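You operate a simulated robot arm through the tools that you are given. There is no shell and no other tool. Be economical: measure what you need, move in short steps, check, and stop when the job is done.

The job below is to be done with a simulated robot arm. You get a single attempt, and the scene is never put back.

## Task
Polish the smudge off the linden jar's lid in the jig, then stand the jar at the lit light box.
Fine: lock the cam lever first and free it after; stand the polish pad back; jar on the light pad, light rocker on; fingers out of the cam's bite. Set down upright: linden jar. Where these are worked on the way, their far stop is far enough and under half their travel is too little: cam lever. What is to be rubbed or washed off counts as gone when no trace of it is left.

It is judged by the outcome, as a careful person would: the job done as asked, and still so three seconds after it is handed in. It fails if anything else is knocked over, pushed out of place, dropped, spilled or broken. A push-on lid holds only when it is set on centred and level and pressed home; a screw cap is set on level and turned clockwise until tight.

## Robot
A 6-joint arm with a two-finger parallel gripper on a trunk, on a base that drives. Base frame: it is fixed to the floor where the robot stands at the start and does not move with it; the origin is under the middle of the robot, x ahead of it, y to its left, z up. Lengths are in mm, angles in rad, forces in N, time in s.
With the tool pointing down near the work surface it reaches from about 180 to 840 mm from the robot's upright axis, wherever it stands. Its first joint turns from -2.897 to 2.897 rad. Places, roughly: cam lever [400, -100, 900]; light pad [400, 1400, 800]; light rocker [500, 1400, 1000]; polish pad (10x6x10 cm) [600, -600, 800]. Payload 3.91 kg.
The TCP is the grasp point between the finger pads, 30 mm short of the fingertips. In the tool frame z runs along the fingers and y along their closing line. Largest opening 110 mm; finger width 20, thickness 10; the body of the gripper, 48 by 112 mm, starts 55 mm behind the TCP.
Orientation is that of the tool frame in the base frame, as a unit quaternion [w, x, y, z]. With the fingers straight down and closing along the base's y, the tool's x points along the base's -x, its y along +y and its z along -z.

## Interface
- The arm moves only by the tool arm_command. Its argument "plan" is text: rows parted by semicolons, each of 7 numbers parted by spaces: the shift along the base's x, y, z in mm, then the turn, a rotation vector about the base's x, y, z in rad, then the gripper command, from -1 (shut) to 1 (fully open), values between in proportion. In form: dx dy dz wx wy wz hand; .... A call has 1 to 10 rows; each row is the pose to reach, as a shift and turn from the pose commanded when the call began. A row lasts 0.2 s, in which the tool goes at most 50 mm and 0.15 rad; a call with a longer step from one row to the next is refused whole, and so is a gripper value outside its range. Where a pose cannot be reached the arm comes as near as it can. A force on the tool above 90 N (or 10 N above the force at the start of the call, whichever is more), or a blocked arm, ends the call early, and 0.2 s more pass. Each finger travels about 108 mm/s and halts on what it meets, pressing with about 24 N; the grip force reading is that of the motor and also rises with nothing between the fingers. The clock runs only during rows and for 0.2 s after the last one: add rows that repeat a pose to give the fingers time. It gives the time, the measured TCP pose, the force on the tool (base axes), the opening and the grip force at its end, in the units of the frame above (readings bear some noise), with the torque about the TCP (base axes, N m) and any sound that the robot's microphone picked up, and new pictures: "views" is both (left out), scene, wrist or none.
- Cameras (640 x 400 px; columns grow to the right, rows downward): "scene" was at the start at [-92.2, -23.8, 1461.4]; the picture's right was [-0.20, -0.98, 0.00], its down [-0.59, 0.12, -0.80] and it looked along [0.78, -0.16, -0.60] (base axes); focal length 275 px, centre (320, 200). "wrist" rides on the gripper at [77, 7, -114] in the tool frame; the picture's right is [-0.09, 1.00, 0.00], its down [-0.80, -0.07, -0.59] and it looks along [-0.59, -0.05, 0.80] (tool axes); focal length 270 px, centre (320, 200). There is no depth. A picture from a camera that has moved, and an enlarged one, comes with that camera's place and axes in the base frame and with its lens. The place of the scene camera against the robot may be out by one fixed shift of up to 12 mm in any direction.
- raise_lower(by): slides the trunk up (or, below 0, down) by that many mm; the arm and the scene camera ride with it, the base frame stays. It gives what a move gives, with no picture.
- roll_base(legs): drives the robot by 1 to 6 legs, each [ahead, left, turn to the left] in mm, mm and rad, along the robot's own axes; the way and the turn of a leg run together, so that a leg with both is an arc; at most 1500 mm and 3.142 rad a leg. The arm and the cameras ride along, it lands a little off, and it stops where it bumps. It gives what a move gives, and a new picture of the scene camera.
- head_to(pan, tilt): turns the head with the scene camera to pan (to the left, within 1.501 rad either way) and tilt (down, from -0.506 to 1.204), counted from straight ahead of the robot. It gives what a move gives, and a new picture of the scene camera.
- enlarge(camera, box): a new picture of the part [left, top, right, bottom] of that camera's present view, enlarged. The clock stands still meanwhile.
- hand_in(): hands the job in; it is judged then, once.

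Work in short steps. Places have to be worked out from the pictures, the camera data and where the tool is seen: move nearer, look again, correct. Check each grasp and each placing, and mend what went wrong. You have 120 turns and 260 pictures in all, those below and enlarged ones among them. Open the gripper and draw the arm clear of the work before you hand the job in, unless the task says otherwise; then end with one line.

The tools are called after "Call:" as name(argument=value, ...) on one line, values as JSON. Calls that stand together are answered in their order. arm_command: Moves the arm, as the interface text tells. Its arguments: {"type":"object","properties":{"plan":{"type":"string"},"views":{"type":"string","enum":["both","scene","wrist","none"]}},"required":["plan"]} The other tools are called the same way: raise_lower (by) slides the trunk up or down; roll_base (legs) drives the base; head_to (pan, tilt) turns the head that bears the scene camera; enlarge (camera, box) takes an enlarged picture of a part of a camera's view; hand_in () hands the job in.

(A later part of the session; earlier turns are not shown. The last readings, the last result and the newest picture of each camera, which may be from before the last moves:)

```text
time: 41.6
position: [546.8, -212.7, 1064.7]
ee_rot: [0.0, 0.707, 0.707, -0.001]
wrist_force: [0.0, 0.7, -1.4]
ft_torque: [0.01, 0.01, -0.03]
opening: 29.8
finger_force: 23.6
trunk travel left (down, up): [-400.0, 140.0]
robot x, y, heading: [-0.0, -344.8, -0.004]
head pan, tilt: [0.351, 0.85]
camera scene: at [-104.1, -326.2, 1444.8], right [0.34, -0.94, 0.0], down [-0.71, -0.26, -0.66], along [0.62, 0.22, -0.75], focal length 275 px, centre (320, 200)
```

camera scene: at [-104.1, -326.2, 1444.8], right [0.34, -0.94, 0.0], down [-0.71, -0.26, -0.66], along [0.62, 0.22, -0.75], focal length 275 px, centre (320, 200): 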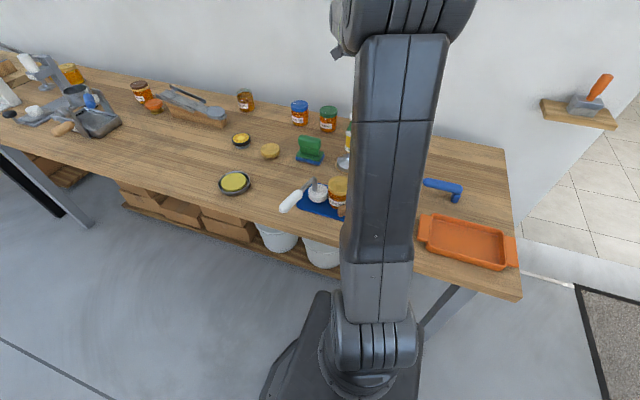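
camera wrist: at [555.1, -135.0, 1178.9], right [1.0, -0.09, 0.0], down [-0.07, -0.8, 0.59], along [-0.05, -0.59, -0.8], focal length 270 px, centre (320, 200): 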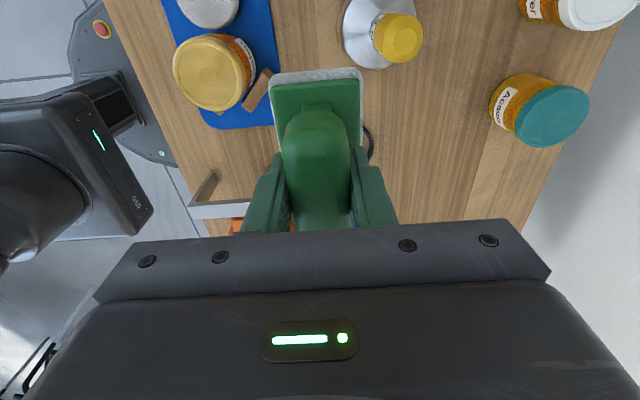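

The lid looks clean, but a faint central disc remains (perhaps the lid's button). Enlarge more closely from both cameras.

Call:
enlarge(camera="wrist", box=[165, 30, 261, 115])

Call:
enlarge(camera="scene", box=[310, 165, 360, 225])

```text
4.71 times, centred on (213, 72) of wrist
camera zoom: at [554.2, -135.5, 1179.2], right [1.0, -0.09, 0.0], down [-0.07, -0.8, 0.59], along [-0.05, -0.59, -0.8], focal length 1272 px, centre (824, 800)
```

zoom: 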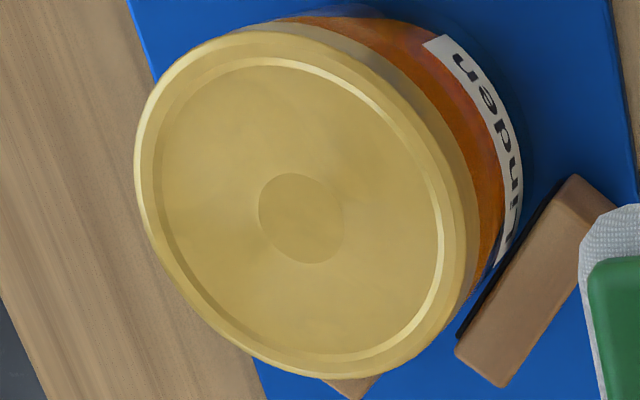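

```text
6.67 times, centred on (335, 195) of scene
camera zoom: at [-104.1, -326.2, 1444.8], right [0.34, -0.94, 0.0], down [-0.71, -0.26, -0.66], along [0.62, 0.22, -0.75], focal length 1835 px, centre (220, 233)
```

zoom: 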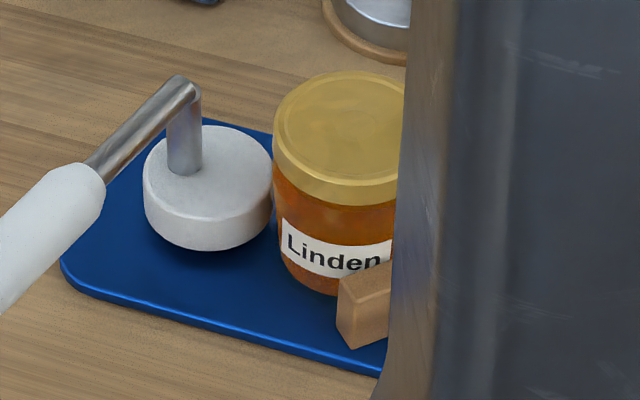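

Nearly spotless, with a very faint mottling; I'll do another rubbing round to be sure.

Call:
arm_command(plan="-40 15 0 0 0 0 -1; -80 25 -10 0 0 0 -1; -110 26 -40 0 0 0 -1; -110 26 -80 0 0 0 -1; -110 26 -100 0 0 0 -1; -110 26 -101.5 0 0 0 -1", views="none")

Call:
arm_command(plan="0 0 -1 0 0 0 -1; 0 0 -2 0 0 0 -1", views="none")

```text
time: 43.0
position: [435.6, -185.6, 963.5]
ee_rot: [-0.001, 0.708, 0.706, 0.001]
wrist_force: [-1.4, -1.0, 11.5]
ft_torque: [-0.03, 0.14, -0.02]
opening: 29.5
finger_force: 24.4
trunk travel left (down, up): [-400.0, 140.0]
robot x, y, heading: [4.7, -348.1, -0.005]
head pan, tilt: [0.351, 0.85]
```

```text
time: 43.6
position: [436.5, -185.3, 962.7]
ee_rot: [0.0, 0.708, 0.706, 0.002]
wrist_force: [-1.8, -0.8, 26.8]
ft_torque: [0.01, 0.13, -0.02]
opening: 29.4
finger_force: 24.0
trunk travel left (down, up): [-400.0, 140.0]
robot x, y, heading: [-1.8, -349.5, 0.004]
head pan, tilt: [0.351, 0.85]
```

Contact at ~27 N; rub in wide strokes in both directions.

Call:
arm_command(plan="20 0 0 0 0 0 -1; -20 0 0 0 0 0 -1; 20 -8 0 0 0 0 -1; -20 -8 -0.3 0 0 0 -1; 20 6 -0.3 0 0 0 -1; -20 6 -0.3 0 0 0 -1; 10 -12 -0.3 0 0 0 -1; 10 8 -0.5 0 0 0 -1; -10 -12 -0.5 0 0 0 -1; 0 0 -0.5 0 0 0 -1", views="none")

Call:
arm_command(plan="20 0 -0.5 0 0 0 -1; -20 0 -0.5 0 0 0 -1; 20 -8 -0.5 0 0 0 -1; -20 -8 -0.5 0 0 0 -1; 20 6 -0.5 0 0 0 -1; -20 6 -1 0 0 0 -1; 10 -12 -1 0 0 0 -1; 10 8 -1 0 0 0 -1; -10 -12 -1 0 0 0 -1; 0 0 -1 0 0 0 -1", views="none")

Call:
arm_command(plan="0 0 40 0 0 0 -1; 10 0 80 0 0 0 -1; 50 -10 100 0 0 0 -1; 80 -20 100 0 0 0 -1; 110 -26 100 0 0 0 -1", views="wrist")

Call:
enlarge(camera="wrist", box=[165, 30, 261, 115])

```text
time: 45.8
position: [435.4, -188.1, 960.4]
ee_rot: [0.0, 0.708, 0.706, 0.0]
wrist_force: [-2.3, -1.6, 8.8]
ft_torque: [0.01, -0.01, 0.01]
opening: 29.7
finger_force: 23.7
trunk travel left (down, up): [-400.0, 140.0]
robot x, y, heading: [-1.2, -347.4, -0.005]
head pan, tilt: [0.351, 0.85]
```

```text
time: 48.0
position: [435.8, -184.9, 959.9]
ee_rot: [0.001, 0.708, 0.706, 0.0]
wrist_force: [0.0, -0.4, 0.6]
ft_torque: [0.1, -0.1, -0.01]
opening: 29.7
finger_force: 24.1
trunk travel left (down, up): [-400.0, 140.0]
robot x, y, heading: [-0.7, -349.8, 0.001]
head pan, tilt: [0.351, 0.85]
```

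```text
time: 49.2
position: [547.9, -212.3, 1059.5]
ee_rot: [-0.001, 0.708, 0.706, -0.001]
wrist_force: [-0.5, 0.0, -0.7]
ft_torque: [-0.02, 0.02, -0.04]
opening: 29.4
finger_force: 24.2
trunk travel left (down, up): [-400.0, 140.0]
robot x, y, heading: [-2.8, -342.9, 0.001]
head pan, tilt: [0.351, 0.85]
camera wrist: at [555.4, -135.0, 1173.7], right [1.0, -0.09, 0.0], down [-0.07, -0.8, 0.59], along [-0.05, -0.59, -0.8], focal length 270 px, centre (320, 200)
```

wrist: 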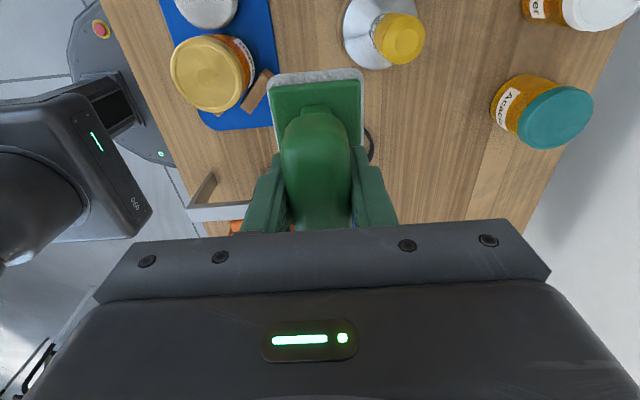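

```text
4.71 times, centred on (213, 72) of wrist
camera zoom: at [555.4, -135.0, 1173.7], right [1.0, -0.09, 0.0], down [-0.07, -0.8, 0.59], along [-0.05, -0.59, -0.8], focal length 1272 px, centre (824, 800)
```

zoom: 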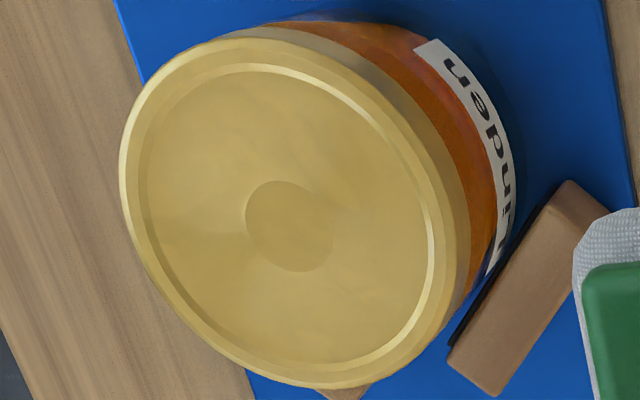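

Lid is clean (the mottling is unchanged, so it is the metal's own texture). Carry the pad back to its place at (577.5,-612).

Call:
arm_command(plan="3 -40 0 0 0 0 -1; 6 -80 0 0 0 0 -1; 9 -120 0 0 0 0 -1; 12 -160 0 0 0 0 -1; 15 -200 0 0 0 0 -1; 18 -240 0 0 0 0 -1; 21 -280 0 0 0 0 -1; 24 -320 0 0 0 0 -1; 27 -360 0 0 0 0 -1; 29.5 -399.5 -30 0 0 0 -1", views="none")

Call:
arm_command(plan="0 0 -40 0 0 0 -1; 0 0 -80 0 0 0 -1; 0 0 -120 0 0 0 -1; 0 0 -150 0 0 0 -1; 0 0 -153 0 0 0 -1", views="wrist")

```text
time: 51.4
position: [576.1, -612.5, 1030.3]
ee_rot: [0.0, 0.707, 0.707, 0.0]
wrist_force: [-0.2, 0.8, -0.9]
ft_torque: [0.01, 0.0, 0.02]
opening: 29.7
finger_force: 23.9
trunk travel left (down, up): [-400.0, 140.0]
robot x, y, heading: [2.9, -345.1, -0.004]
head pan, tilt: [0.351, 0.85]
```

```text
time: 52.6
position: [576.2, -610.5, 876.2]
ee_rot: [0.0, 0.708, 0.707, 0.0]
wrist_force: [-0.7, 0.3, -0.5]
ft_torque: [0.01, 0.01, 0.01]
opening: 29.6
finger_force: 24.1
trunk travel left (down, up): [-400.0, 140.0]
robot x, y, heading: [1.4, -345.9, 0.002]
head pan, tilt: [0.351, 0.85]
camera wrist: at [583.1, -533.9, 989.5], right [1.0, -0.09, 0.0], down [-0.07, -0.8, 0.59], along [-0.05, -0.59, -0.8], focal length 270 px, centre (320, 200)
```

wrist: 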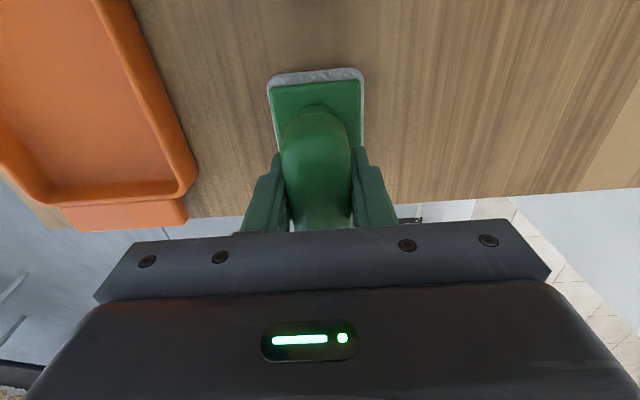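

Lower the last millimetres until the table is felt.

Call:
arm_command(plan="0 0 -2 0 0 0 -1; 0 0 -4 0 0 0 -1", views="none")

Call:
arm_command(plan="0 0 -1 0 0 0 -1; 0 0 -2 0 0 0 -1", views="none")

```text
time: 53.2
position: [576.2, -611.6, 873.5]
ee_rot: [-0.001, 0.707, 0.707, 0.001]
wrist_force: [0.7, -0.7, -0.4]
ft_torque: [0.0, -0.02, 0.03]
opening: 29.9
finger_force: 24.0
trunk travel left (down, up): [-400.0, 140.0]
robot x, y, heading: [-0.6, -346.2, 0.001]
head pan, tilt: [0.351, 0.85]
```

```text
time: 53.8
position: [574.3, -610.8, 870.4]
ee_rot: [0.0, 0.708, 0.706, 0.0]
wrist_force: [-1.0, -0.4, -0.8]
ft_torque: [0.0, 0.0, 0.01]
opening: 29.9
finger_force: 23.8
trunk travel left (down, up): [-400.0, 140.0]
robot x, y, heading: [-2.6, -347.9, -0.001]
head pan, tilt: [0.351, 0.85]
```

Call:
arm_command(plan="0 0 -1 0 0 0 -1; 0 0 -2 0 0 0 -1", views="none")

Call:
arm_command(plan="0 0 -0.7 0 0 0 -1; 0 0 -1.5 0 0 0 -1", views="none")

```text
time: 54.4
position: [576.2, -612.5, 870.5]
ee_rot: [0.001, 0.708, 0.707, 0.0]
wrist_force: [0.6, -0.8, 9.0]
ft_torque: [0.27, 0.16, 0.02]
opening: 29.7
finger_force: 23.6
trunk travel left (down, up): [-400.0, 140.0]
robot x, y, heading: [-0.7, -347.2, 0.0]
head pan, tilt: [0.351, 0.85]
```

```text
time: 55.0
position: [575.3, -611.3, 869.0]
ee_rot: [0.003, 0.709, 0.706, 0.0]
wrist_force: [2.7, -3.2, 23.7]
ft_torque: [0.45, 0.21, -0.04]
opening: 29.5
finger_force: 23.9
trunk travel left (down, up): [-400.0, 140.0]
robot x, y, heading: [-1.2, -347.5, -0.004]
head pan, tilt: [0.351, 0.85]
```

Firm contact with the table. Open, then rise straight up.

Call:
arm_command(plan="0 0 1 0 0 0 -0.3; 0 0 1 0 0 0 0.3; 0 0 1 0 0 0 0.3; 0 0 40 0 0 0 0.3; 0 0 85 0 0 0 0.3; 0 0 130 0 0 0 0.3; 0 0 170 0 0 0 0.3", views="wrist")

```text
time: 56.6
position: [574.4, -611.8, 1037.9]
ee_rot: [0.0, 0.708, 0.706, 0.001]
wrist_force: [0.1, -0.2, -0.2]
ft_torque: [-0.02, -0.03, -0.02]
opening: 71.5
finger_force: 0.1
trunk travel left (down, up): [-400.0, 140.0]
robot x, y, heading: [-3.6, -345.9, -0.003]
head pan, tilt: [0.351, 0.85]
camera wrist: at [582.2, -535.0, 1151.7], right [1.0, -0.09, 0.0], down [-0.07, -0.8, 0.59], along [-0.05, -0.59, -0.8], focal length 270 px, centre (320, 200)
```

wrist: 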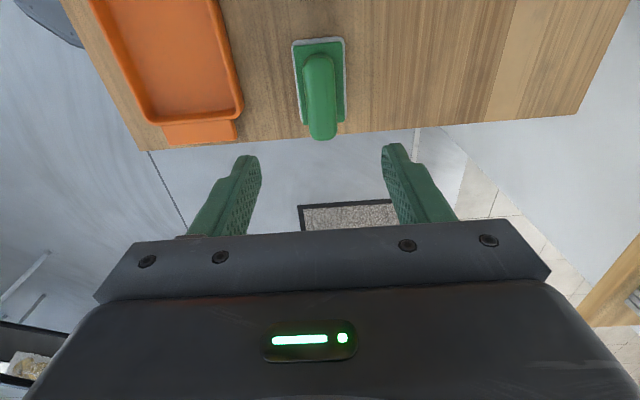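

Pad is back standing. Drive back left to the cam, rotating the tool back as the arm goes over the lever handle.

Call:
roll_base(legs=[[0, 330, 0]])

Call:
arm_command(plan="-26 20 0 0 0 0.14 0.3; -52 40 0 0 0 0.28 0.3; -78 60 0 0 0 0.42 0.3; -104 80 0 0 0 0.56 0.3; -130 100 0 0 0 0.7 0.3; -156 120 0 0 0 0.84 0.3; -182 140 0 0 0 0.98 0.3; -208 160 0 0 0 1.12 0.3; -234 180 0 0 0 1.26 0.3; -260 195 0 0 0 1.4 0.3", views="both")

```text
time: 58.8
position: [576.9, -280.2, 1037.7]
ee_rot: [0.0, 0.708, 0.706, 0.0]
wrist_force: [0.3, -0.5, 0.0]
ft_torque: [-0.01, 0.03, 0.0]
opening: 71.6
finger_force: 0.1
trunk travel left (down, up): [-400.0, 140.0]
robot x, y, heading: [0.2, -18.6, -0.002]
head pan, tilt: [0.351, 0.85]
camera scene: at [-103.3, 4.2, 1444.8], right [0.34, -0.94, 0.0], down [-0.71, -0.26, -0.66], along [0.62, 0.23, -0.75], focal length 275 px, centre (320, 200)
```

scene: 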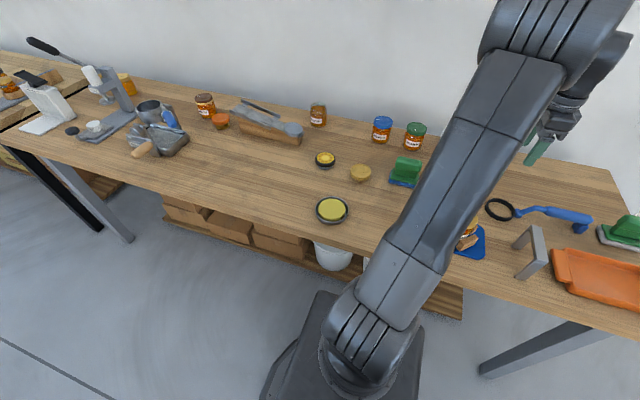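

```text
time: 61.0
position: [315.8, -86.7, 1037.3]
ee_rot: [0.001, 0.085, 0.996, 0.0]
wrist_force: [0.2, -0.3, 0.4]
ft_torque: [0.03, 0.0, -0.02]
opening: 71.4
finger_force: 0.0
trunk travel left (down, up): [-400.0, 140.0]
robot x, y, heading: [2.1, -20.5, -0.002]
head pan, tilt: [0.351, 0.85]
camera scene: at [-103.8, 4.0, 1444.8], right [0.34, -0.94, 0.0], down [-0.71, -0.26, -0.66], along [0.62, 0.23, -0.75], focal length 275 px, centre (320, 200)
camera wrist: at [240.8, -67.2, 1151.5], right [0.25, 0.97, 0.0], down [0.78, -0.2, 0.6], along [0.58, -0.15, -0.8], focal length 270 px, centre (320, 200)
```

scene: 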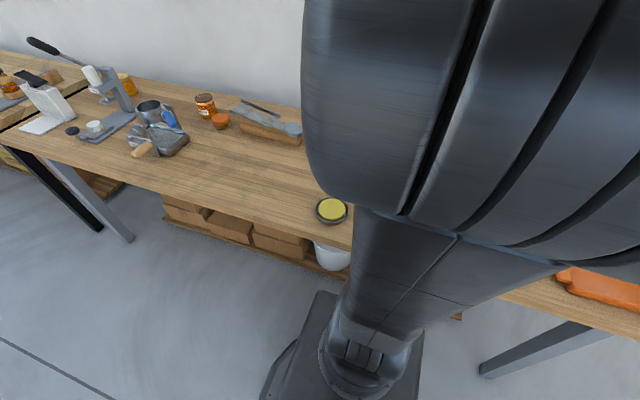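
wrist: 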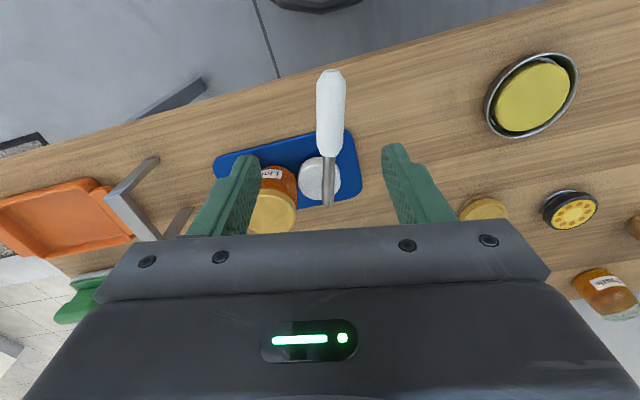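

Handle is centred. Descend to straddle it.

Call:
arm_command(plan="0 2 -45 0 0 0 0.3; 0 4 -90 0 0 0 0.3; 0 4 -135 0 0 0 0.3; 0 4 -135 0 0 0 0", views="wrist")

```text
time: 62.0
position: [315.9, -83.8, 901.4]
ee_rot: [0.0, 0.087, 0.996, 0.0]
wrist_force: [-0.3, -0.3, -0.3]
ft_torque: [-0.02, 0.0, 0.0]
opening: 55.0
finger_force: 0.0
trunk travel left (down, up): [-400.0, 140.0]
robot x, y, heading: [2.9, -14.7, -0.001]
head pan, tilt: [0.351, 0.85]
camera wrist: at [241.7, -63.9, 1015.9], right [0.26, 0.97, 0.0], down [0.78, -0.21, 0.59], along [0.57, -0.15, -0.8], focal length 270 px, centre (320, 200)
```

wrist: 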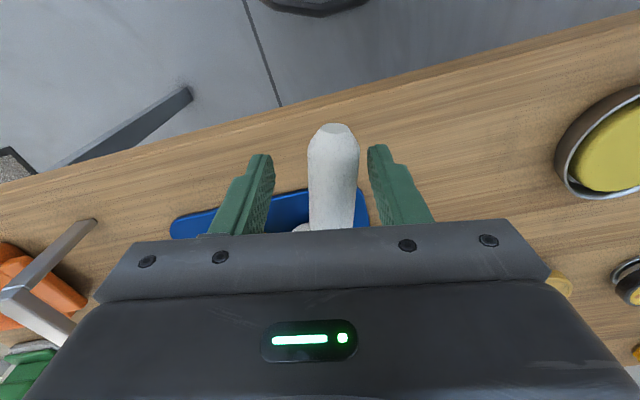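

Swing clockwise to free the lever.

Call:
arm_command(plan="4.9 17.3 0 0 0 -0.15 0; 12.3 33.6 0 0 0 -0.3 0; 22.1 48.6 0 0 0 -0.45 0; 34 62 0 0 0 -0.6 0; 47.8 73.4 0 0 0 -0.75 0; 63.1 82.7 0 0 0 -0.9 0; 79.7 89.5 0 0 0 -1.05 0; 97.1 93.8 0 0 0 -1.2 0; 114.9 95.5 0 0 0 -1.35 0", views="wrist")

```text
time: 64.0
position: [432.6, 12.5, 902.6]
ee_rot: [0.0, 0.69, 0.724, 0.0]
wrist_force: [-0.1, 0.3, 0.3]
ft_torque: [0.0, 0.0, -0.01]
opening: 55.4
finger_force: 0.0
trunk travel left (down, up): [-400.0, 140.0]
robot x, y, heading: [0.2, -22.1, -0.0]
head pan, tilt: [0.351, 0.85]
camera wrist: at [435.8, 90.3, 1016.4], right [1.0, -0.04, 0.0], down [-0.03, -0.8, 0.59], along [-0.02, -0.59, -0.8], focal length 270 px, centre (320, 200)
```

wrist: 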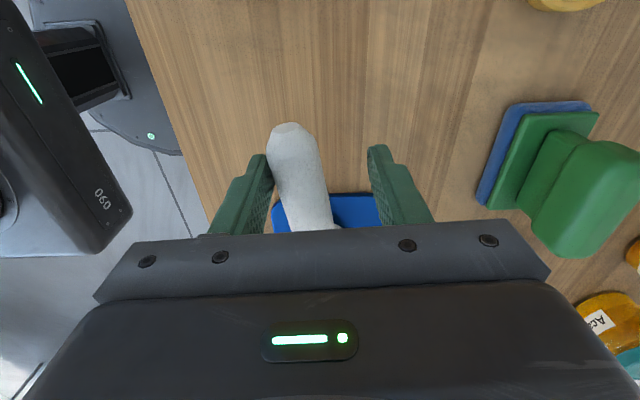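

Handle still ~12° short of its original free stop. Push a bit more.

Call:
arm_command(plan="10 0 0 0 0 -0.08 0; 20 -1 0 0 0 -0.15 0; 26 -2 0 0 0 -0.2 0; 30 -3 0 0 0 -0.22 0", views="wrist")

```text
time: 65.0
position: [461.4, 9.0, 901.6]
ee_rot: [0.0, 0.765, 0.644, -0.001]
wrist_force: [-1.3, 0.8, -1.2]
ft_torque: [0.02, 0.05, 0.0]
opening: 55.2
finger_force: 0.4
trunk travel left (down, up): [-400.0, 140.0]
robot x, y, heading: [1.6, -16.1, 0.001]
head pan, tilt: [0.351, 0.85]
camera wrist: at [481.6, 84.4, 1015.9], right [0.97, -0.26, 0.0], down [-0.21, -0.78, 0.59], along [-0.15, -0.57, -0.8], focal length 270 px, centre (320, 200)
```

wrist: 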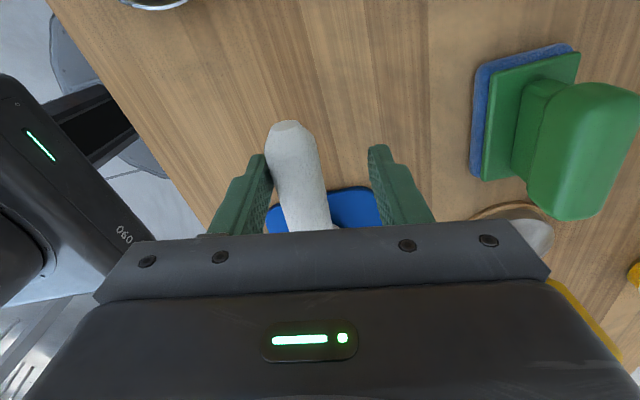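

Lever is back at its free position. Rise and turn the tool back to close along y, stopping short of the jar to look.

Call:
arm_command(plan="-3 0 0 0 0 0 0.3; -3 0 45 0 0 0 0.3; -3 0 90 0 0 0.1 0.3; -3 0 135 0 0 0.2 0.6; -10 -20 160 0 0 0.35 1; -20 -50 160 0 0 0.5 1; -35 -85 160 0 0 0.65 1; -50 -120 160 0 0 0.8 1; -60 -155 160 0 0 0.95 1; -70 -180 160 0 0 1.1 1", views="none")

Call:
arm_command(plan="0 0 0 0 0 0.15 1; 0 0 0 0 0 0.3 1; 0 0 0 0 0 0.45 1; 0 0 0 0 0 0.6 1; 0 0 0 0 0 0.643 1", views="wrist")

Call:
enlarge(camera="wrist", box=[200, 60, 440, 230])

```text
time: 67.2
position: [391.6, -171.7, 1061.7]
ee_rot: [0.0, 0.315, 0.949, -0.001]
wrist_force: [0.2, 0.3, 0.3]
ft_torque: [0.02, -0.02, 0.02]
opening: 110.2
finger_force: 0.1
trunk travel left (down, up): [-400.0, 140.0]
robot x, y, heading: [0.5, -16.9, -0.001]
head pan, tilt: [0.351, 0.85]
```

```text
time: 68.3
position: [391.0, -170.1, 1062.0]
ee_rot: [-0.001, -0.001, 1.0, 0.0]
wrist_force: [0.8, 0.0, 0.5]
ft_torque: [-0.03, -0.02, 0.02]
opening: 109.9
finger_force: 0.0
trunk travel left (down, up): [-400.0, 140.0]
robot x, y, heading: [2.3, -20.5, -0.004]
head pan, tilt: [0.351, 0.85]
camera wrist: at [314.5, -163.7, 1176.1], right [0.08, 1.0, 0.0], down [0.8, -0.07, 0.59], along [0.59, -0.05, -0.8], focal length 270 px, centre (320, 200)
```

wrist: 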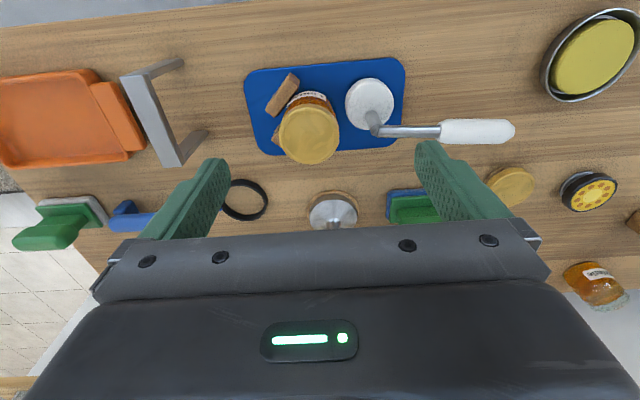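

```text
2.35 times, centred on (320, 145) of wrist
camera zoom: at [314.5, -163.7, 1176.1], right [0.08, 1.0, 0.0], down [0.8, -0.07, 0.59], along [0.59, -0.05, -0.8], focal length 636 px, centre (320, 329)
```

zoom: 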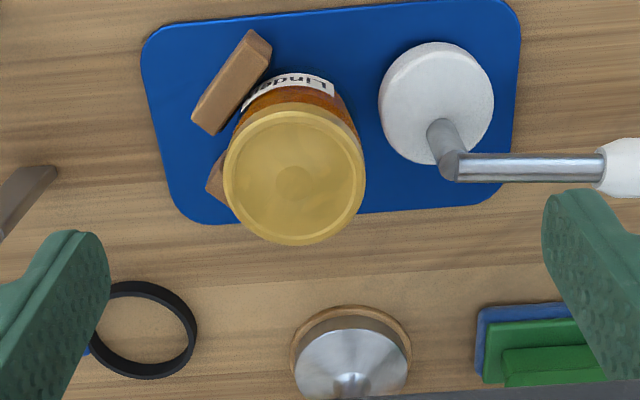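

Lid centre (435.5,-186), Ø≈67. Approach with an 86 mm opening (clear of the cam post), tips staying above the disc and stops.

Call:
arm_command(plan="22 -8 -20 0 0 0 0.56; 44.5 -16 -50 0 0 0 0.56; 44.5 -16 -95 0 0 0 0.56; 44.5 -16 -135 0 0 0 0.56", views="wrist")

```text
time: 69.3
position: [435.8, -185.3, 926.8]
ee_rot: [0.0, -0.001, 1.0, 0.0]
wrist_force: [0.8, -0.3, 0.0]
ft_torque: [-0.01, -0.02, 0.0]
opening: 85.5
finger_force: 0.1
trunk travel left (down, up): [-400.0, 140.0]
robot x, y, heading: [2.7, -17.8, -0.009]
head pan, tilt: [0.351, 0.85]
camera wrist: at [359.4, -178.5, 1040.4], right [0.09, 1.0, 0.0], down [0.8, -0.07, 0.59], along [0.59, -0.05, -0.8], focal length 270 px, centre (320, 200)
```

wrist: 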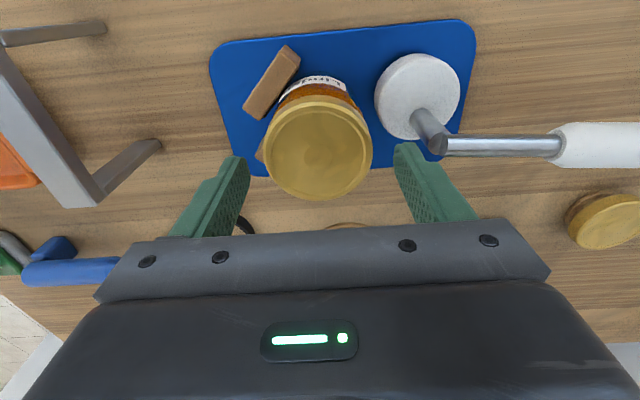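

Centred. Descend 50 mm and close gently.

Call:
arm_command(plan="0 -0.5 -25 0 0 0 0.56; 0 -0.5 -50 0 0 0 0.56; 0 -0.5 -50 0 0 0 0.2; 0 -0.5 -50 0 0 0 -0.3; 0 -0.5 -50 0 0 0 -0.3; 0 -0.5 -50 0 0 0 -0.3", views="wrist")

```text
time: 70.8
position: [435.8, -186.7, 877.4]
ee_rot: [0.0, 0.0, 1.0, 0.001]
wrist_force: [-0.1, -0.5, -0.4]
ft_torque: [0.0, 0.03, 0.02]
opening: 69.2
finger_force: 23.8
trunk travel left (down, up): [-400.0, 140.0]
robot x, y, heading: [0.4, -17.4, -0.003]
head pan, tilt: [0.351, 0.85]
camera wrist: at [358.8, -179.5, 991.2], right [0.09, 1.0, 0.0], down [0.8, -0.07, 0.59], along [0.59, -0.05, -0.8], focal length 270 px, centre (320, 200)
```

wrist: 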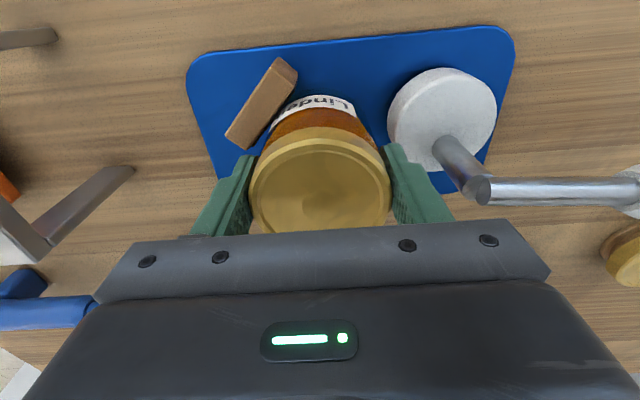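

Gripped at 69 mm. Lift a little and check that the whole jar comes.

Call:
arm_command(plan="0 0 10 0 0 0 -0.3; 0 0 40 0 0 0 -0.3; 0 0 80 0 0 0 -0.3; 0 0 120 0 0 0 -0.3", views="wrist")

```text
time: 71.8
position: [436.5, -186.9, 997.6]
ee_rot: [0.0, 0.0, 1.0, 0.0]
wrist_force: [0.7, -0.5, -4.1]
ft_torque: [0.0, 0.05, -0.02]
opening: 69.1
finger_force: 24.2
trunk travel left (down, up): [-400.0, 140.0]
robot x, y, heading: [-0.8, -15.9, -0.003]
head pan, tilt: [0.351, 0.85]
camera wrist: at [359.8, -179.6, 1111.3], right [0.09, 1.0, 0.0], down [0.8, -0.07, 0.59], along [0.59, -0.05, -0.8], focal length 270 px, centre (320, 200)
```

wrist: 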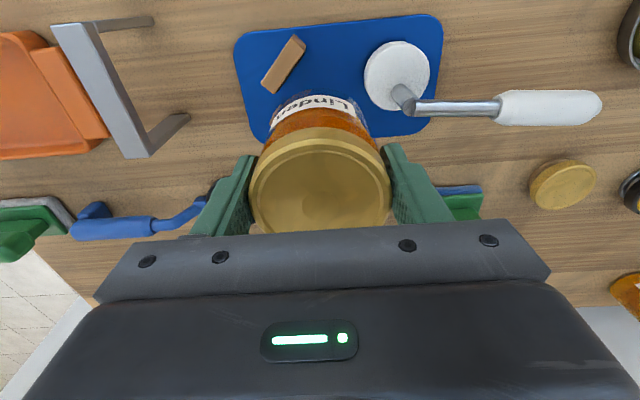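

The whole jar is held. Raise and retract it, then drive left along the bench to the light box.

Call:
arm_command(plan="-20 10 35 0 0 0 -0.3; -40 30 70 0 0 0 -0.3; -60 60 100 0 0 0 -0.3; -80 90 130 0 0 0 -0.3; -100 125 150 0 0 0 -0.3; -110 160 160 0 0 0 -0.3", views="none")

Call:
roll_base(legs=[[0, 700, 0]])

Call:
head_to(pan=0.9, tilt=0.75)

```text
time: 73.2
position: [325.8, -27.0, 1156.4]
ee_rot: [-0.001, 0.001, 1.0, 0.0]
wrist_force: [0.6, 0.0, -3.9]
ft_torque: [-0.02, 0.04, 0.03]
opening: 69.1
finger_force: 23.6
trunk travel left (down, up): [-400.0, 140.0]
robot x, y, heading: [-1.9, -15.2, -0.001]
head pan, tilt: [0.351, 0.85]
```

```text
time: 77.0
position: [327.7, 670.0, 1156.8]
ee_rot: [-0.001, -0.002, 1.0, 0.0]
wrist_force: [-0.3, -1.2, -3.2]
ft_torque: [0.03, -0.01, 0.03]
opening: 69.1
finger_force: 23.9
trunk travel left (down, up): [-400.0, 140.0]
robot x, y, heading: [1.2, 675.6, -0.001]
head pan, tilt: [0.351, 0.85]
camera scene: at [-103.3, 698.6, 1444.8], right [0.35, -0.94, 0.0], down [-0.7, -0.26, -0.66], along [0.62, 0.23, -0.75], focal length 275 px, centre (320, 200)
```

scene: 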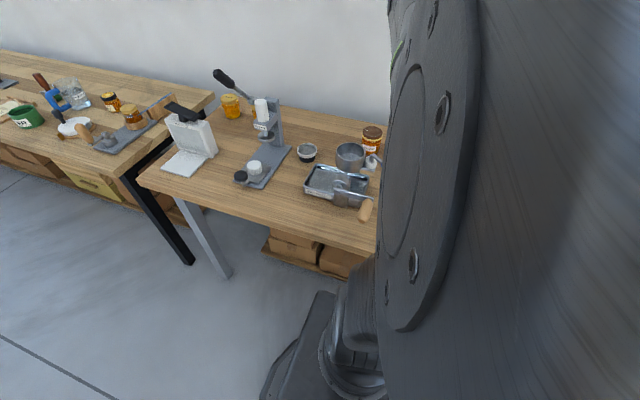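

```text
time: 77.9
position: [328.3, 668.9, 1154.7]
ee_rot: [-0.004, -0.003, 1.0, -0.001]
wrist_force: [0.6, 0.0, -4.3]
ft_torque: [0.02, 0.01, -0.01]
opening: 69.4
finger_force: 24.0
trunk travel left (down, up): [-400.0, 140.0]
robot x, y, heading: [1.0, 680.3, 0.0]
head pan, tilt: [0.901, 0.75]
camera scene: at [-105.9, 709.9, 1448.6], right [0.48, -0.88, 0.0], down [-0.63, -0.34, -0.69], along [0.61, 0.33, -0.72], focal length 275 px, centre (320, 200)
```

scene: 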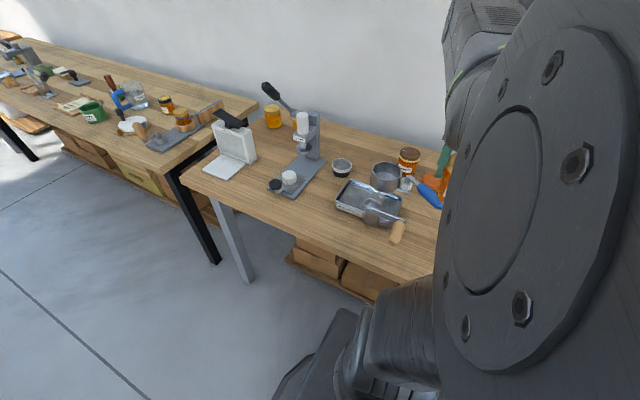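

Zoom on the light box from here.

Call:
enlarge(camera="scene", box=[180, 80, 340, 200])

```text
3.33 times, centred on (260, 140) of scene
camera zoom: at [-105.9, 709.9, 1448.6], right [0.48, -0.88, 0.0], down [-0.63, -0.34, -0.69], along [0.61, 0.33, -0.72], focal length 917 px, centre (520, 400)
```

zoom: 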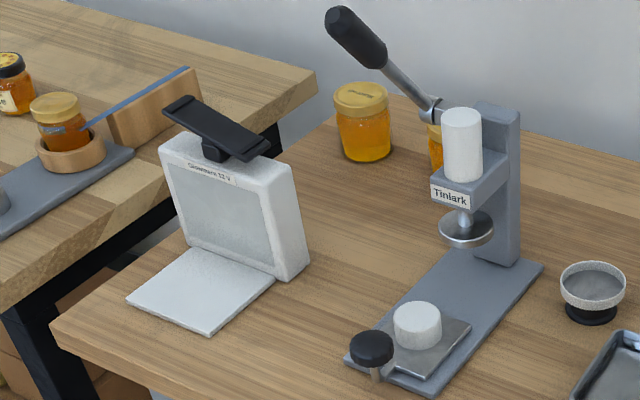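

Light pad centre ≈ (417,1395); the rocker sits on top of the box with its +y end raised. Drive 640 mm further left.

Call:
roll_base(legs=[[0, 640, 0]])

Call:
arm_command(plan="0 10 0 0 0 0 -0.3; 0 20 0 0 0 0 -0.3; 0 20 0 0 0 0 -0.3", views="wrist")

```text
time: 81.5
position: [326.0, 1313.1, 1153.5]
ee_rot: [-0.004, -0.003, 1.0, -0.001]
wrist_force: [0.3, 0.6, -3.5]
ft_torque: [-0.02, -0.02, -0.04]
opening: 69.2
finger_force: 23.9
trunk travel left (down, up): [-400.0, 140.0]
robot x, y, heading: [-2.2, 1320.2, 0.003]
head pan, tilt: [0.901, 0.75]
camera scene: at [-106.9, 1354.3, 1450.3], right [0.48, -0.88, 0.0], down [-0.62, -0.34, -0.71], along [0.62, 0.34, -0.7], focal length 275 px, centre (320, 200)
```

scene: 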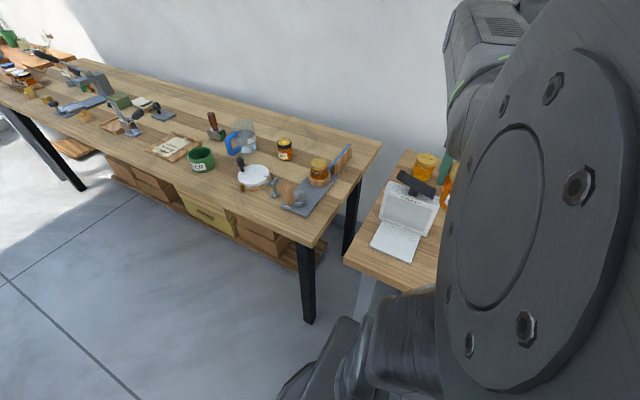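

```text
time: 82.3
position: [327.0, 1332.8, 1153.7]
ee_rot: [-0.004, -0.003, 1.0, -0.001]
wrist_force: [-0.2, 0.0, -3.2]
ft_torque: [0.02, -0.01, 0.0]
opening: 69.3
finger_force: 24.3
trunk travel left (down, up): [-400.0, 140.0]
robot x, y, heading: [0.8, 1321.3, 0.002]
head pan, tilt: [0.901, 0.75]
camera wrist: at [250.7, 1339.6, 1268.5], right [0.08, 1.0, 0.0], down [0.81, -0.06, 0.59], along [0.59, -0.05, -0.81], focal length 270 px, centre (320, 200)
```

wrist: 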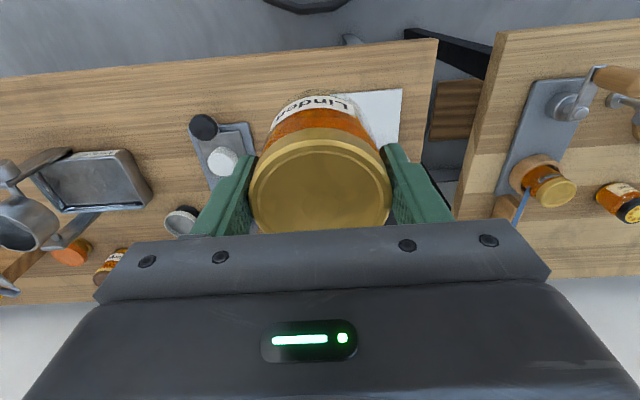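

Pad spans about x 374–472, y 1340–1462. I'll aim the jar at (414,1400), lowering to well above it first.

Call:
arm_command(plan="15 12 0 0 0 0 -0.3; 40 32 0 0 0 0 -0.3; 65 52 0 0 0 0 -0.3; 87 67 0 0 0 0 -0.3; 87 67 -45 0 0 0 -0.3; 87 67 -90 0 0 0 -0.3; 87 67 -135 0 0 0 -0.3; 87 67 -180 0 0 0 -0.3", views="both")

Call:
enlarge(camera="scene", box=[340, 130, 460, 290])

```text
time: 84.1
position: [413.3, 1397.9, 973.8]
ee_rot: [-0.003, -0.003, 1.0, -0.002]
wrist_force: [0.9, -0.4, -3.8]
ft_torque: [0.0, 0.05, -0.01]
opening: 68.9
finger_force: 23.7
trunk travel left (down, up): [-400.0, 140.0]
robot x, y, heading: [-6.6, 1320.5, 0.003]
head pan, tilt: [0.901, 0.75]
camera scene: at [-126.4, 1379.9, 1452.9], right [0.79, -0.62, 0.0], down [-0.42, -0.54, -0.73], along [0.45, 0.57, -0.68], focal length 275 px, centre (320, 200)
camera wrist: at [337.5, 1405.5, 1087.8], right [0.08, 1.0, 0.0], down [0.81, -0.07, 0.59], along [0.59, -0.05, -0.81], focal length 270 px, centre (320, 200)
```

scene: 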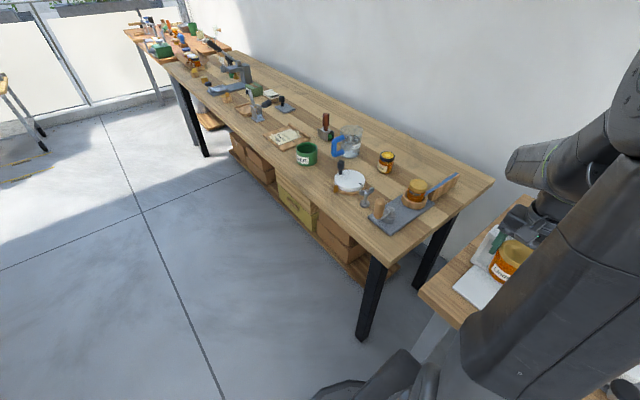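
wrist: 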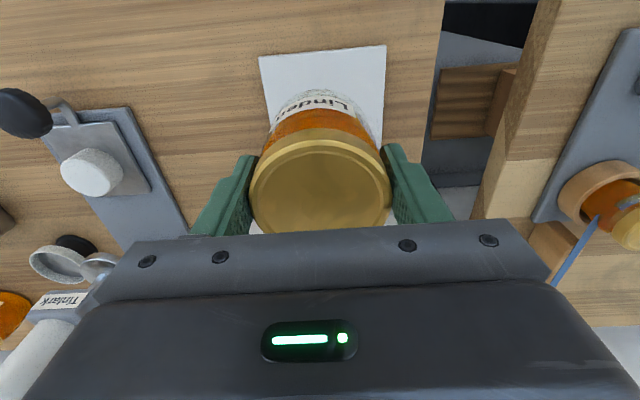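

```text
2.50 times, centred on (400, 210) of scene
camera zoom: at [-126.4, 1379.9, 1452.9], right [0.79, -0.62, 0.0], down [-0.42, -0.54, -0.73], along [0.45, 0.57, -0.68], focal length 688 px, centre (120, 175)
```

zoom: 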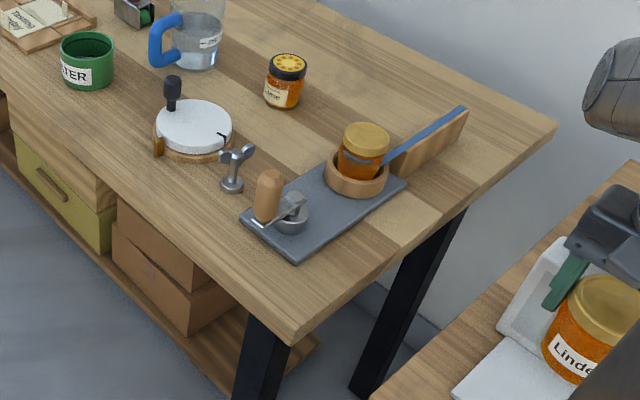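

Pad is y 1346–1462, near edge x 373. Shift by (+3,+5) and lower toward it.

Call:
arm_command(plan="3 5 -30 0 0 0 -0.3; 3 5 -60 0 0 0 -0.3; 3 5 -82 0 0 0 -0.3", views="none")

Call:
arm_command(plan="0 0 -2 0 0 0 -0.3; 0 0 -4 0 0 0 -0.3", views="wrist")

```text
time: 84.9
position: [416.9, 1405.7, 892.0]
ee_rot: [-0.004, -0.003, 1.0, -0.001]
wrist_force: [0.2, 0.3, -4.0]
ft_torque: [0.0, 0.0, 0.03]
opening: 69.0
finger_force: 23.6
trunk travel left (down, up): [-400.0, 140.0]
robot x, y, heading: [-3.3, 1319.9, 0.006]
head pan, tilt: [0.901, 0.75]
```

```text
time: 85.5
position: [416.4, 1404.8, 889.1]
ee_rot: [-0.003, -0.002, 1.0, 0.0]
wrist_force: [0.4, -1.0, -5.0]
ft_torque: [-0.03, 0.03, 0.0]
opening: 69.2
finger_force: 24.5
trunk travel left (down, up): [-400.0, 140.0]
robot x, y, heading: [2.8, 1319.5, 0.009]
head pan, tilt: [0.901, 0.75]
camera wrist: at [340.5, 1411.5, 1002.5], right [0.08, 1.0, 0.0], down [0.81, -0.06, 0.59], along [0.59, -0.05, -0.81], focal length 270 px, centre (320, 200)
```

wrist: 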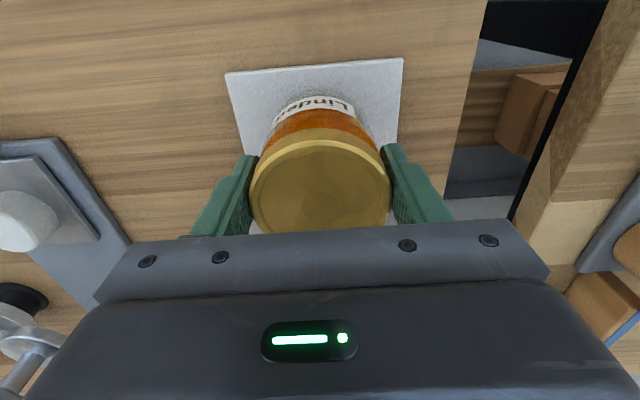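

Call:
arm_command(plan="0 0 -2 0 0 0 -0.3; 0 0 -4 0 0 0 -0.3", views="none")

Call:
arm_command(plan="0 0 -1 0 0 0 -0.3; 0 0 -2.5 0 0 0 -0.3", views="none")

Call:
arm_command(plan="0 0 -1 0 0 0 -0.3; 0 0 -2 0 0 0 -0.3", views="none")

```text
time: 86.1
position: [416.1, 1405.3, 884.0]
ee_rot: [-0.004, -0.004, 1.0, -0.001]
wrist_force: [-0.1, -0.3, -2.7]
ft_torque: [0.0, 0.01, -0.02]
opening: 69.1
finger_force: 24.2
trunk travel left (down, up): [-400.0, 140.0]
robot x, y, heading: [-3.0, 1321.0, 0.006]
head pan, tilt: [0.901, 0.75]
```

```text
time: 86.7
position: [414.9, 1405.0, 882.0]
ee_rot: [-0.004, -0.002, 1.0, -0.001]
wrist_force: [0.1, -0.1, -4.2]
ft_torque: [-0.01, 0.0, 0.02]
opening: 69.4
finger_force: 24.1
trunk travel left (down, up): [-400.0, 140.0]
robot x, y, heading: [1.7, 1323.6, 0.005]
head pan, tilt: [0.901, 0.75]
```

```text
time: 87.3
position: [415.6, 1404.5, 879.3]
ee_rot: [-0.004, -0.004, 1.0, -0.001]
wrist_force: [0.3, 0.4, -4.3]
ft_torque: [0.02, 0.02, -0.01]
opening: 69.2
finger_force: 23.6
trunk travel left (down, up): [-400.0, 140.0]
robot x, y, heading: [-1.8, 1323.9, 0.004]
head pan, tilt: [0.901, 0.75]
```

Call:
arm_command(plan="0 0 -1 0 0 0 -0.3; 0 0 -2 0 0 0 -0.3", views="none")

Call:
arm_command(plan="0 0 -1 0 0 0 -0.3; 0 0 -1.5 0 0 0 -0.3", views="none")

Call:
arm_command(plan="0 0 -0.7 0 0 0 -0.3; 0 0 -1 0 0 0 -0.3", views="wrist")

```text
time: 87.9
position: [416.1, 1405.5, 878.1]
ee_rot: [-0.003, -0.004, 1.0, -0.001]
wrist_force: [0.2, -0.4, -3.5]
ft_torque: [0.0, 0.0, 0.01]
opening: 69.3
finger_force: 24.3
trunk travel left (down, up): [-400.0, 140.0]
robot x, y, heading: [-0.4, 1325.3, 0.0]
head pan, tilt: [0.901, 0.75]
```

```text
time: 88.5
position: [415.1, 1404.9, 877.6]
ee_rot: [-0.001, -0.002, 1.0, 0.0]
wrist_force: [-1.1, -1.4, 11.2]
ft_torque: [-0.07, -0.4, -0.12]
opening: 69.2
finger_force: 24.4
trunk travel left (down, up): [-400.0, 140.0]
robot x, y, heading: [1.4, 1320.6, 0.004]
head pan, tilt: [0.901, 0.75]
```

```text
time: 89.1
position: [414.7, 1404.5, 875.2]
ee_rot: [-0.003, -0.003, 1.0, -0.001]
wrist_force: [0.5, 0.2, 12.9]
ft_torque: [0.01, -0.15, -0.19]
opening: 69.3
finger_force: 23.9
trunk travel left (down, up): [-400.0, 140.0]
robot x, y, heading: [-2.0, 1326.4, 0.01]
head pan, tilt: [0.901, 0.75]
camera wrist: at [339.4, 1411.2, 990.2], right [0.08, 1.0, 0.0], down [0.8, -0.07, 0.59], along [0.59, -0.05, -0.81], focal length 270 px, centre (320, 200)
```

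wrist: 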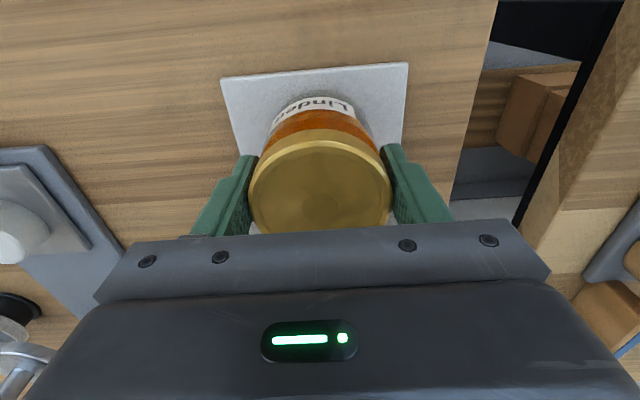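

The jar rests on the pad (13 N upward). Release, rise straight up and look.

Call:
arm_command(plan="0 0 0.5 0 0 0 0; 0 0 0.5 0 0 0 0.4; 0 0 0.5 0 0 0 0.56; 0 0 0.5 0 0 0 0.56; 0 0 35 0 0 0 0.56; 0 0 80 0 0 0 0.56; 0 0 125 0 0 0 0.56; -30 0 160 0 0 0 0.56; -60 0 190 0 0 0 0.56", views="both")

```text
time: 91.1
position: [354.6, 1405.7, 1067.7]
ee_rot: [-0.003, -0.004, 1.0, -0.001]
wrist_force: [-0.5, -0.3, -0.1]
ft_torque: [-0.01, -0.03, -0.01]
opening: 85.9
finger_force: 0.1
trunk travel left (down, up): [-400.0, 140.0]
robot x, y, heading: [1.2, 1323.2, 0.004]
head pan, tilt: [0.901, 0.75]
camera scene: at [-127.9, 1379.5, 1452.8], right [0.79, -0.62, 0.0], down [-0.42, -0.54, -0.73], along [0.45, 0.57, -0.68], focal length 275 px, centre (320, 200)
camera wrist: at [279.4, 1412.2, 1181.7], right [0.08, 1.0, 0.0], down [0.8, -0.07, 0.59], along [0.59, -0.05, -0.81], focal length 270 px, centre (320, 200)
```

scene: 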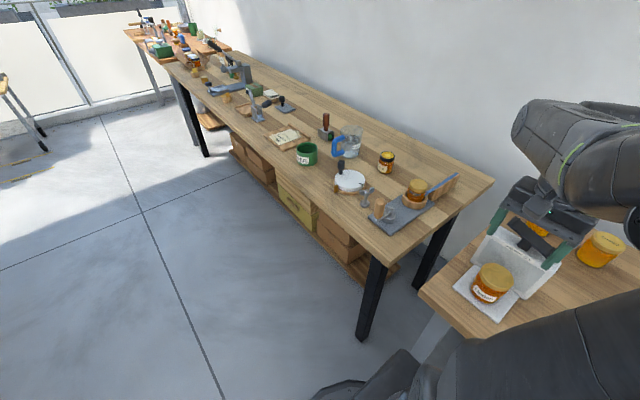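
wrist: 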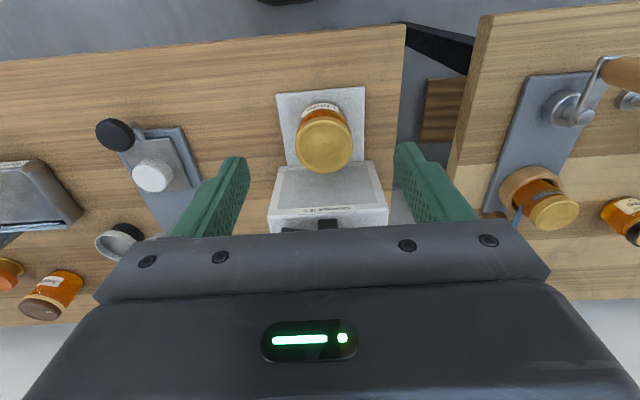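

Jar stands on the pad. Now back the arm off to view the rocker on top of the box.

Call:
arm_command(plan="-20 0 25 0 0 0 0; -40 0 50 0 0 0 -0.5; -60 0 80 0 0 0 -1; -70 0 100 0 0 0 -1", views="wrist")

Call:
enlarge(camera="wrist", box=[250, 90, 410, 240])

Call:
head_to(pan=0.3, tilt=0.85)

```text
time: 92.1
position: [286.0, 1404.5, 1166.8]
ee_rot: [-0.004, -0.003, 1.0, -0.001]
wrist_force: [0.0, 0.5, 1.3]
ft_torque: [0.01, 0.01, 0.0]
opening: 0.0
finger_force: 23.8
trunk travel left (down, up): [-400.0, 140.0]
robot x, y, heading: [0.7, 1321.1, 0.003]
head pan, tilt: [0.901, 0.75]
camera wrist: at [209.3, 1411.7, 1280.3], right [0.08, 1.0, 0.0], down [0.81, -0.06, 0.59], along [0.59, -0.05, -0.81], focal length 270 px, centre (320, 200)
```

wrist: 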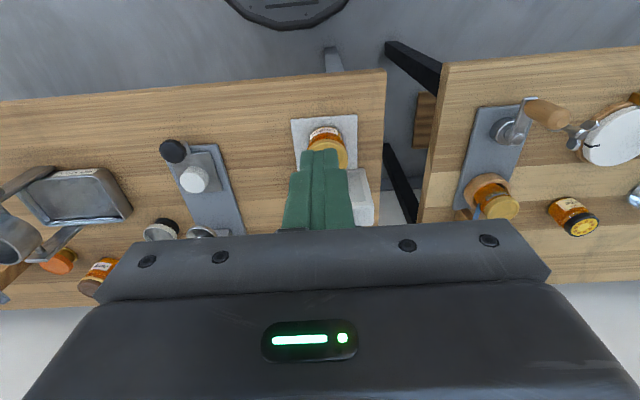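

```text
2.67 times, centred on (330, 165) of wrist
camera zoom: at [209.3, 1411.7, 1280.3], right [0.08, 1.0, 0.0], down [0.81, -0.06, 0.59], along [0.59, -0.05, -0.81], focal length 721 px, centre (293, 293)
```

zoom: 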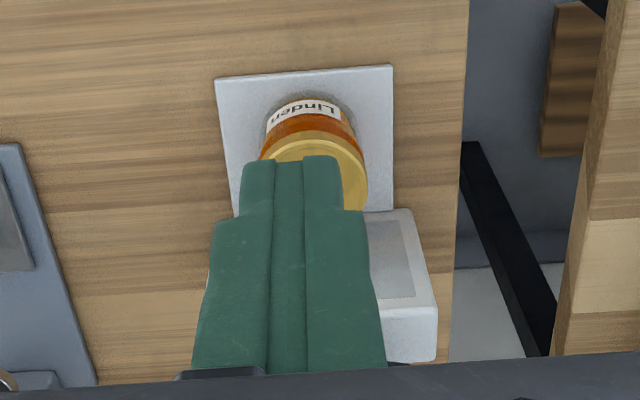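

```text
time: 93.1
position: [285.9, 1406.4, 1164.6]
ee_rot: [-0.003, -0.004, 1.0, 0.0]
wrist_force: [-1.0, 0.6, 0.2]
ft_torque: [-0.04, 0.0, 0.0]
opening: 0.0
finger_force: 24.1
trunk travel left (down, up): [-400.0, 140.0]
robot x, y, heading: [1.5, 1323.9, -0.001]
head pan, tilt: [0.3, 0.85]
camera scene: at [-116.1, 1367.3, 1450.3], right [0.65, -0.76, 0.0], down [-0.54, -0.45, -0.71], along [0.54, 0.46, -0.7], focal length 275 px, centre (320, 200)
```

scene: 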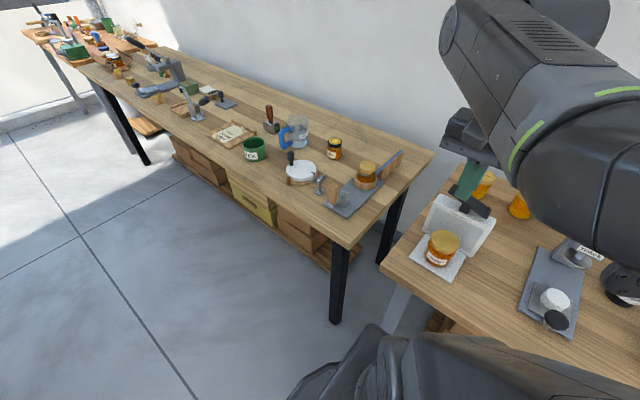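

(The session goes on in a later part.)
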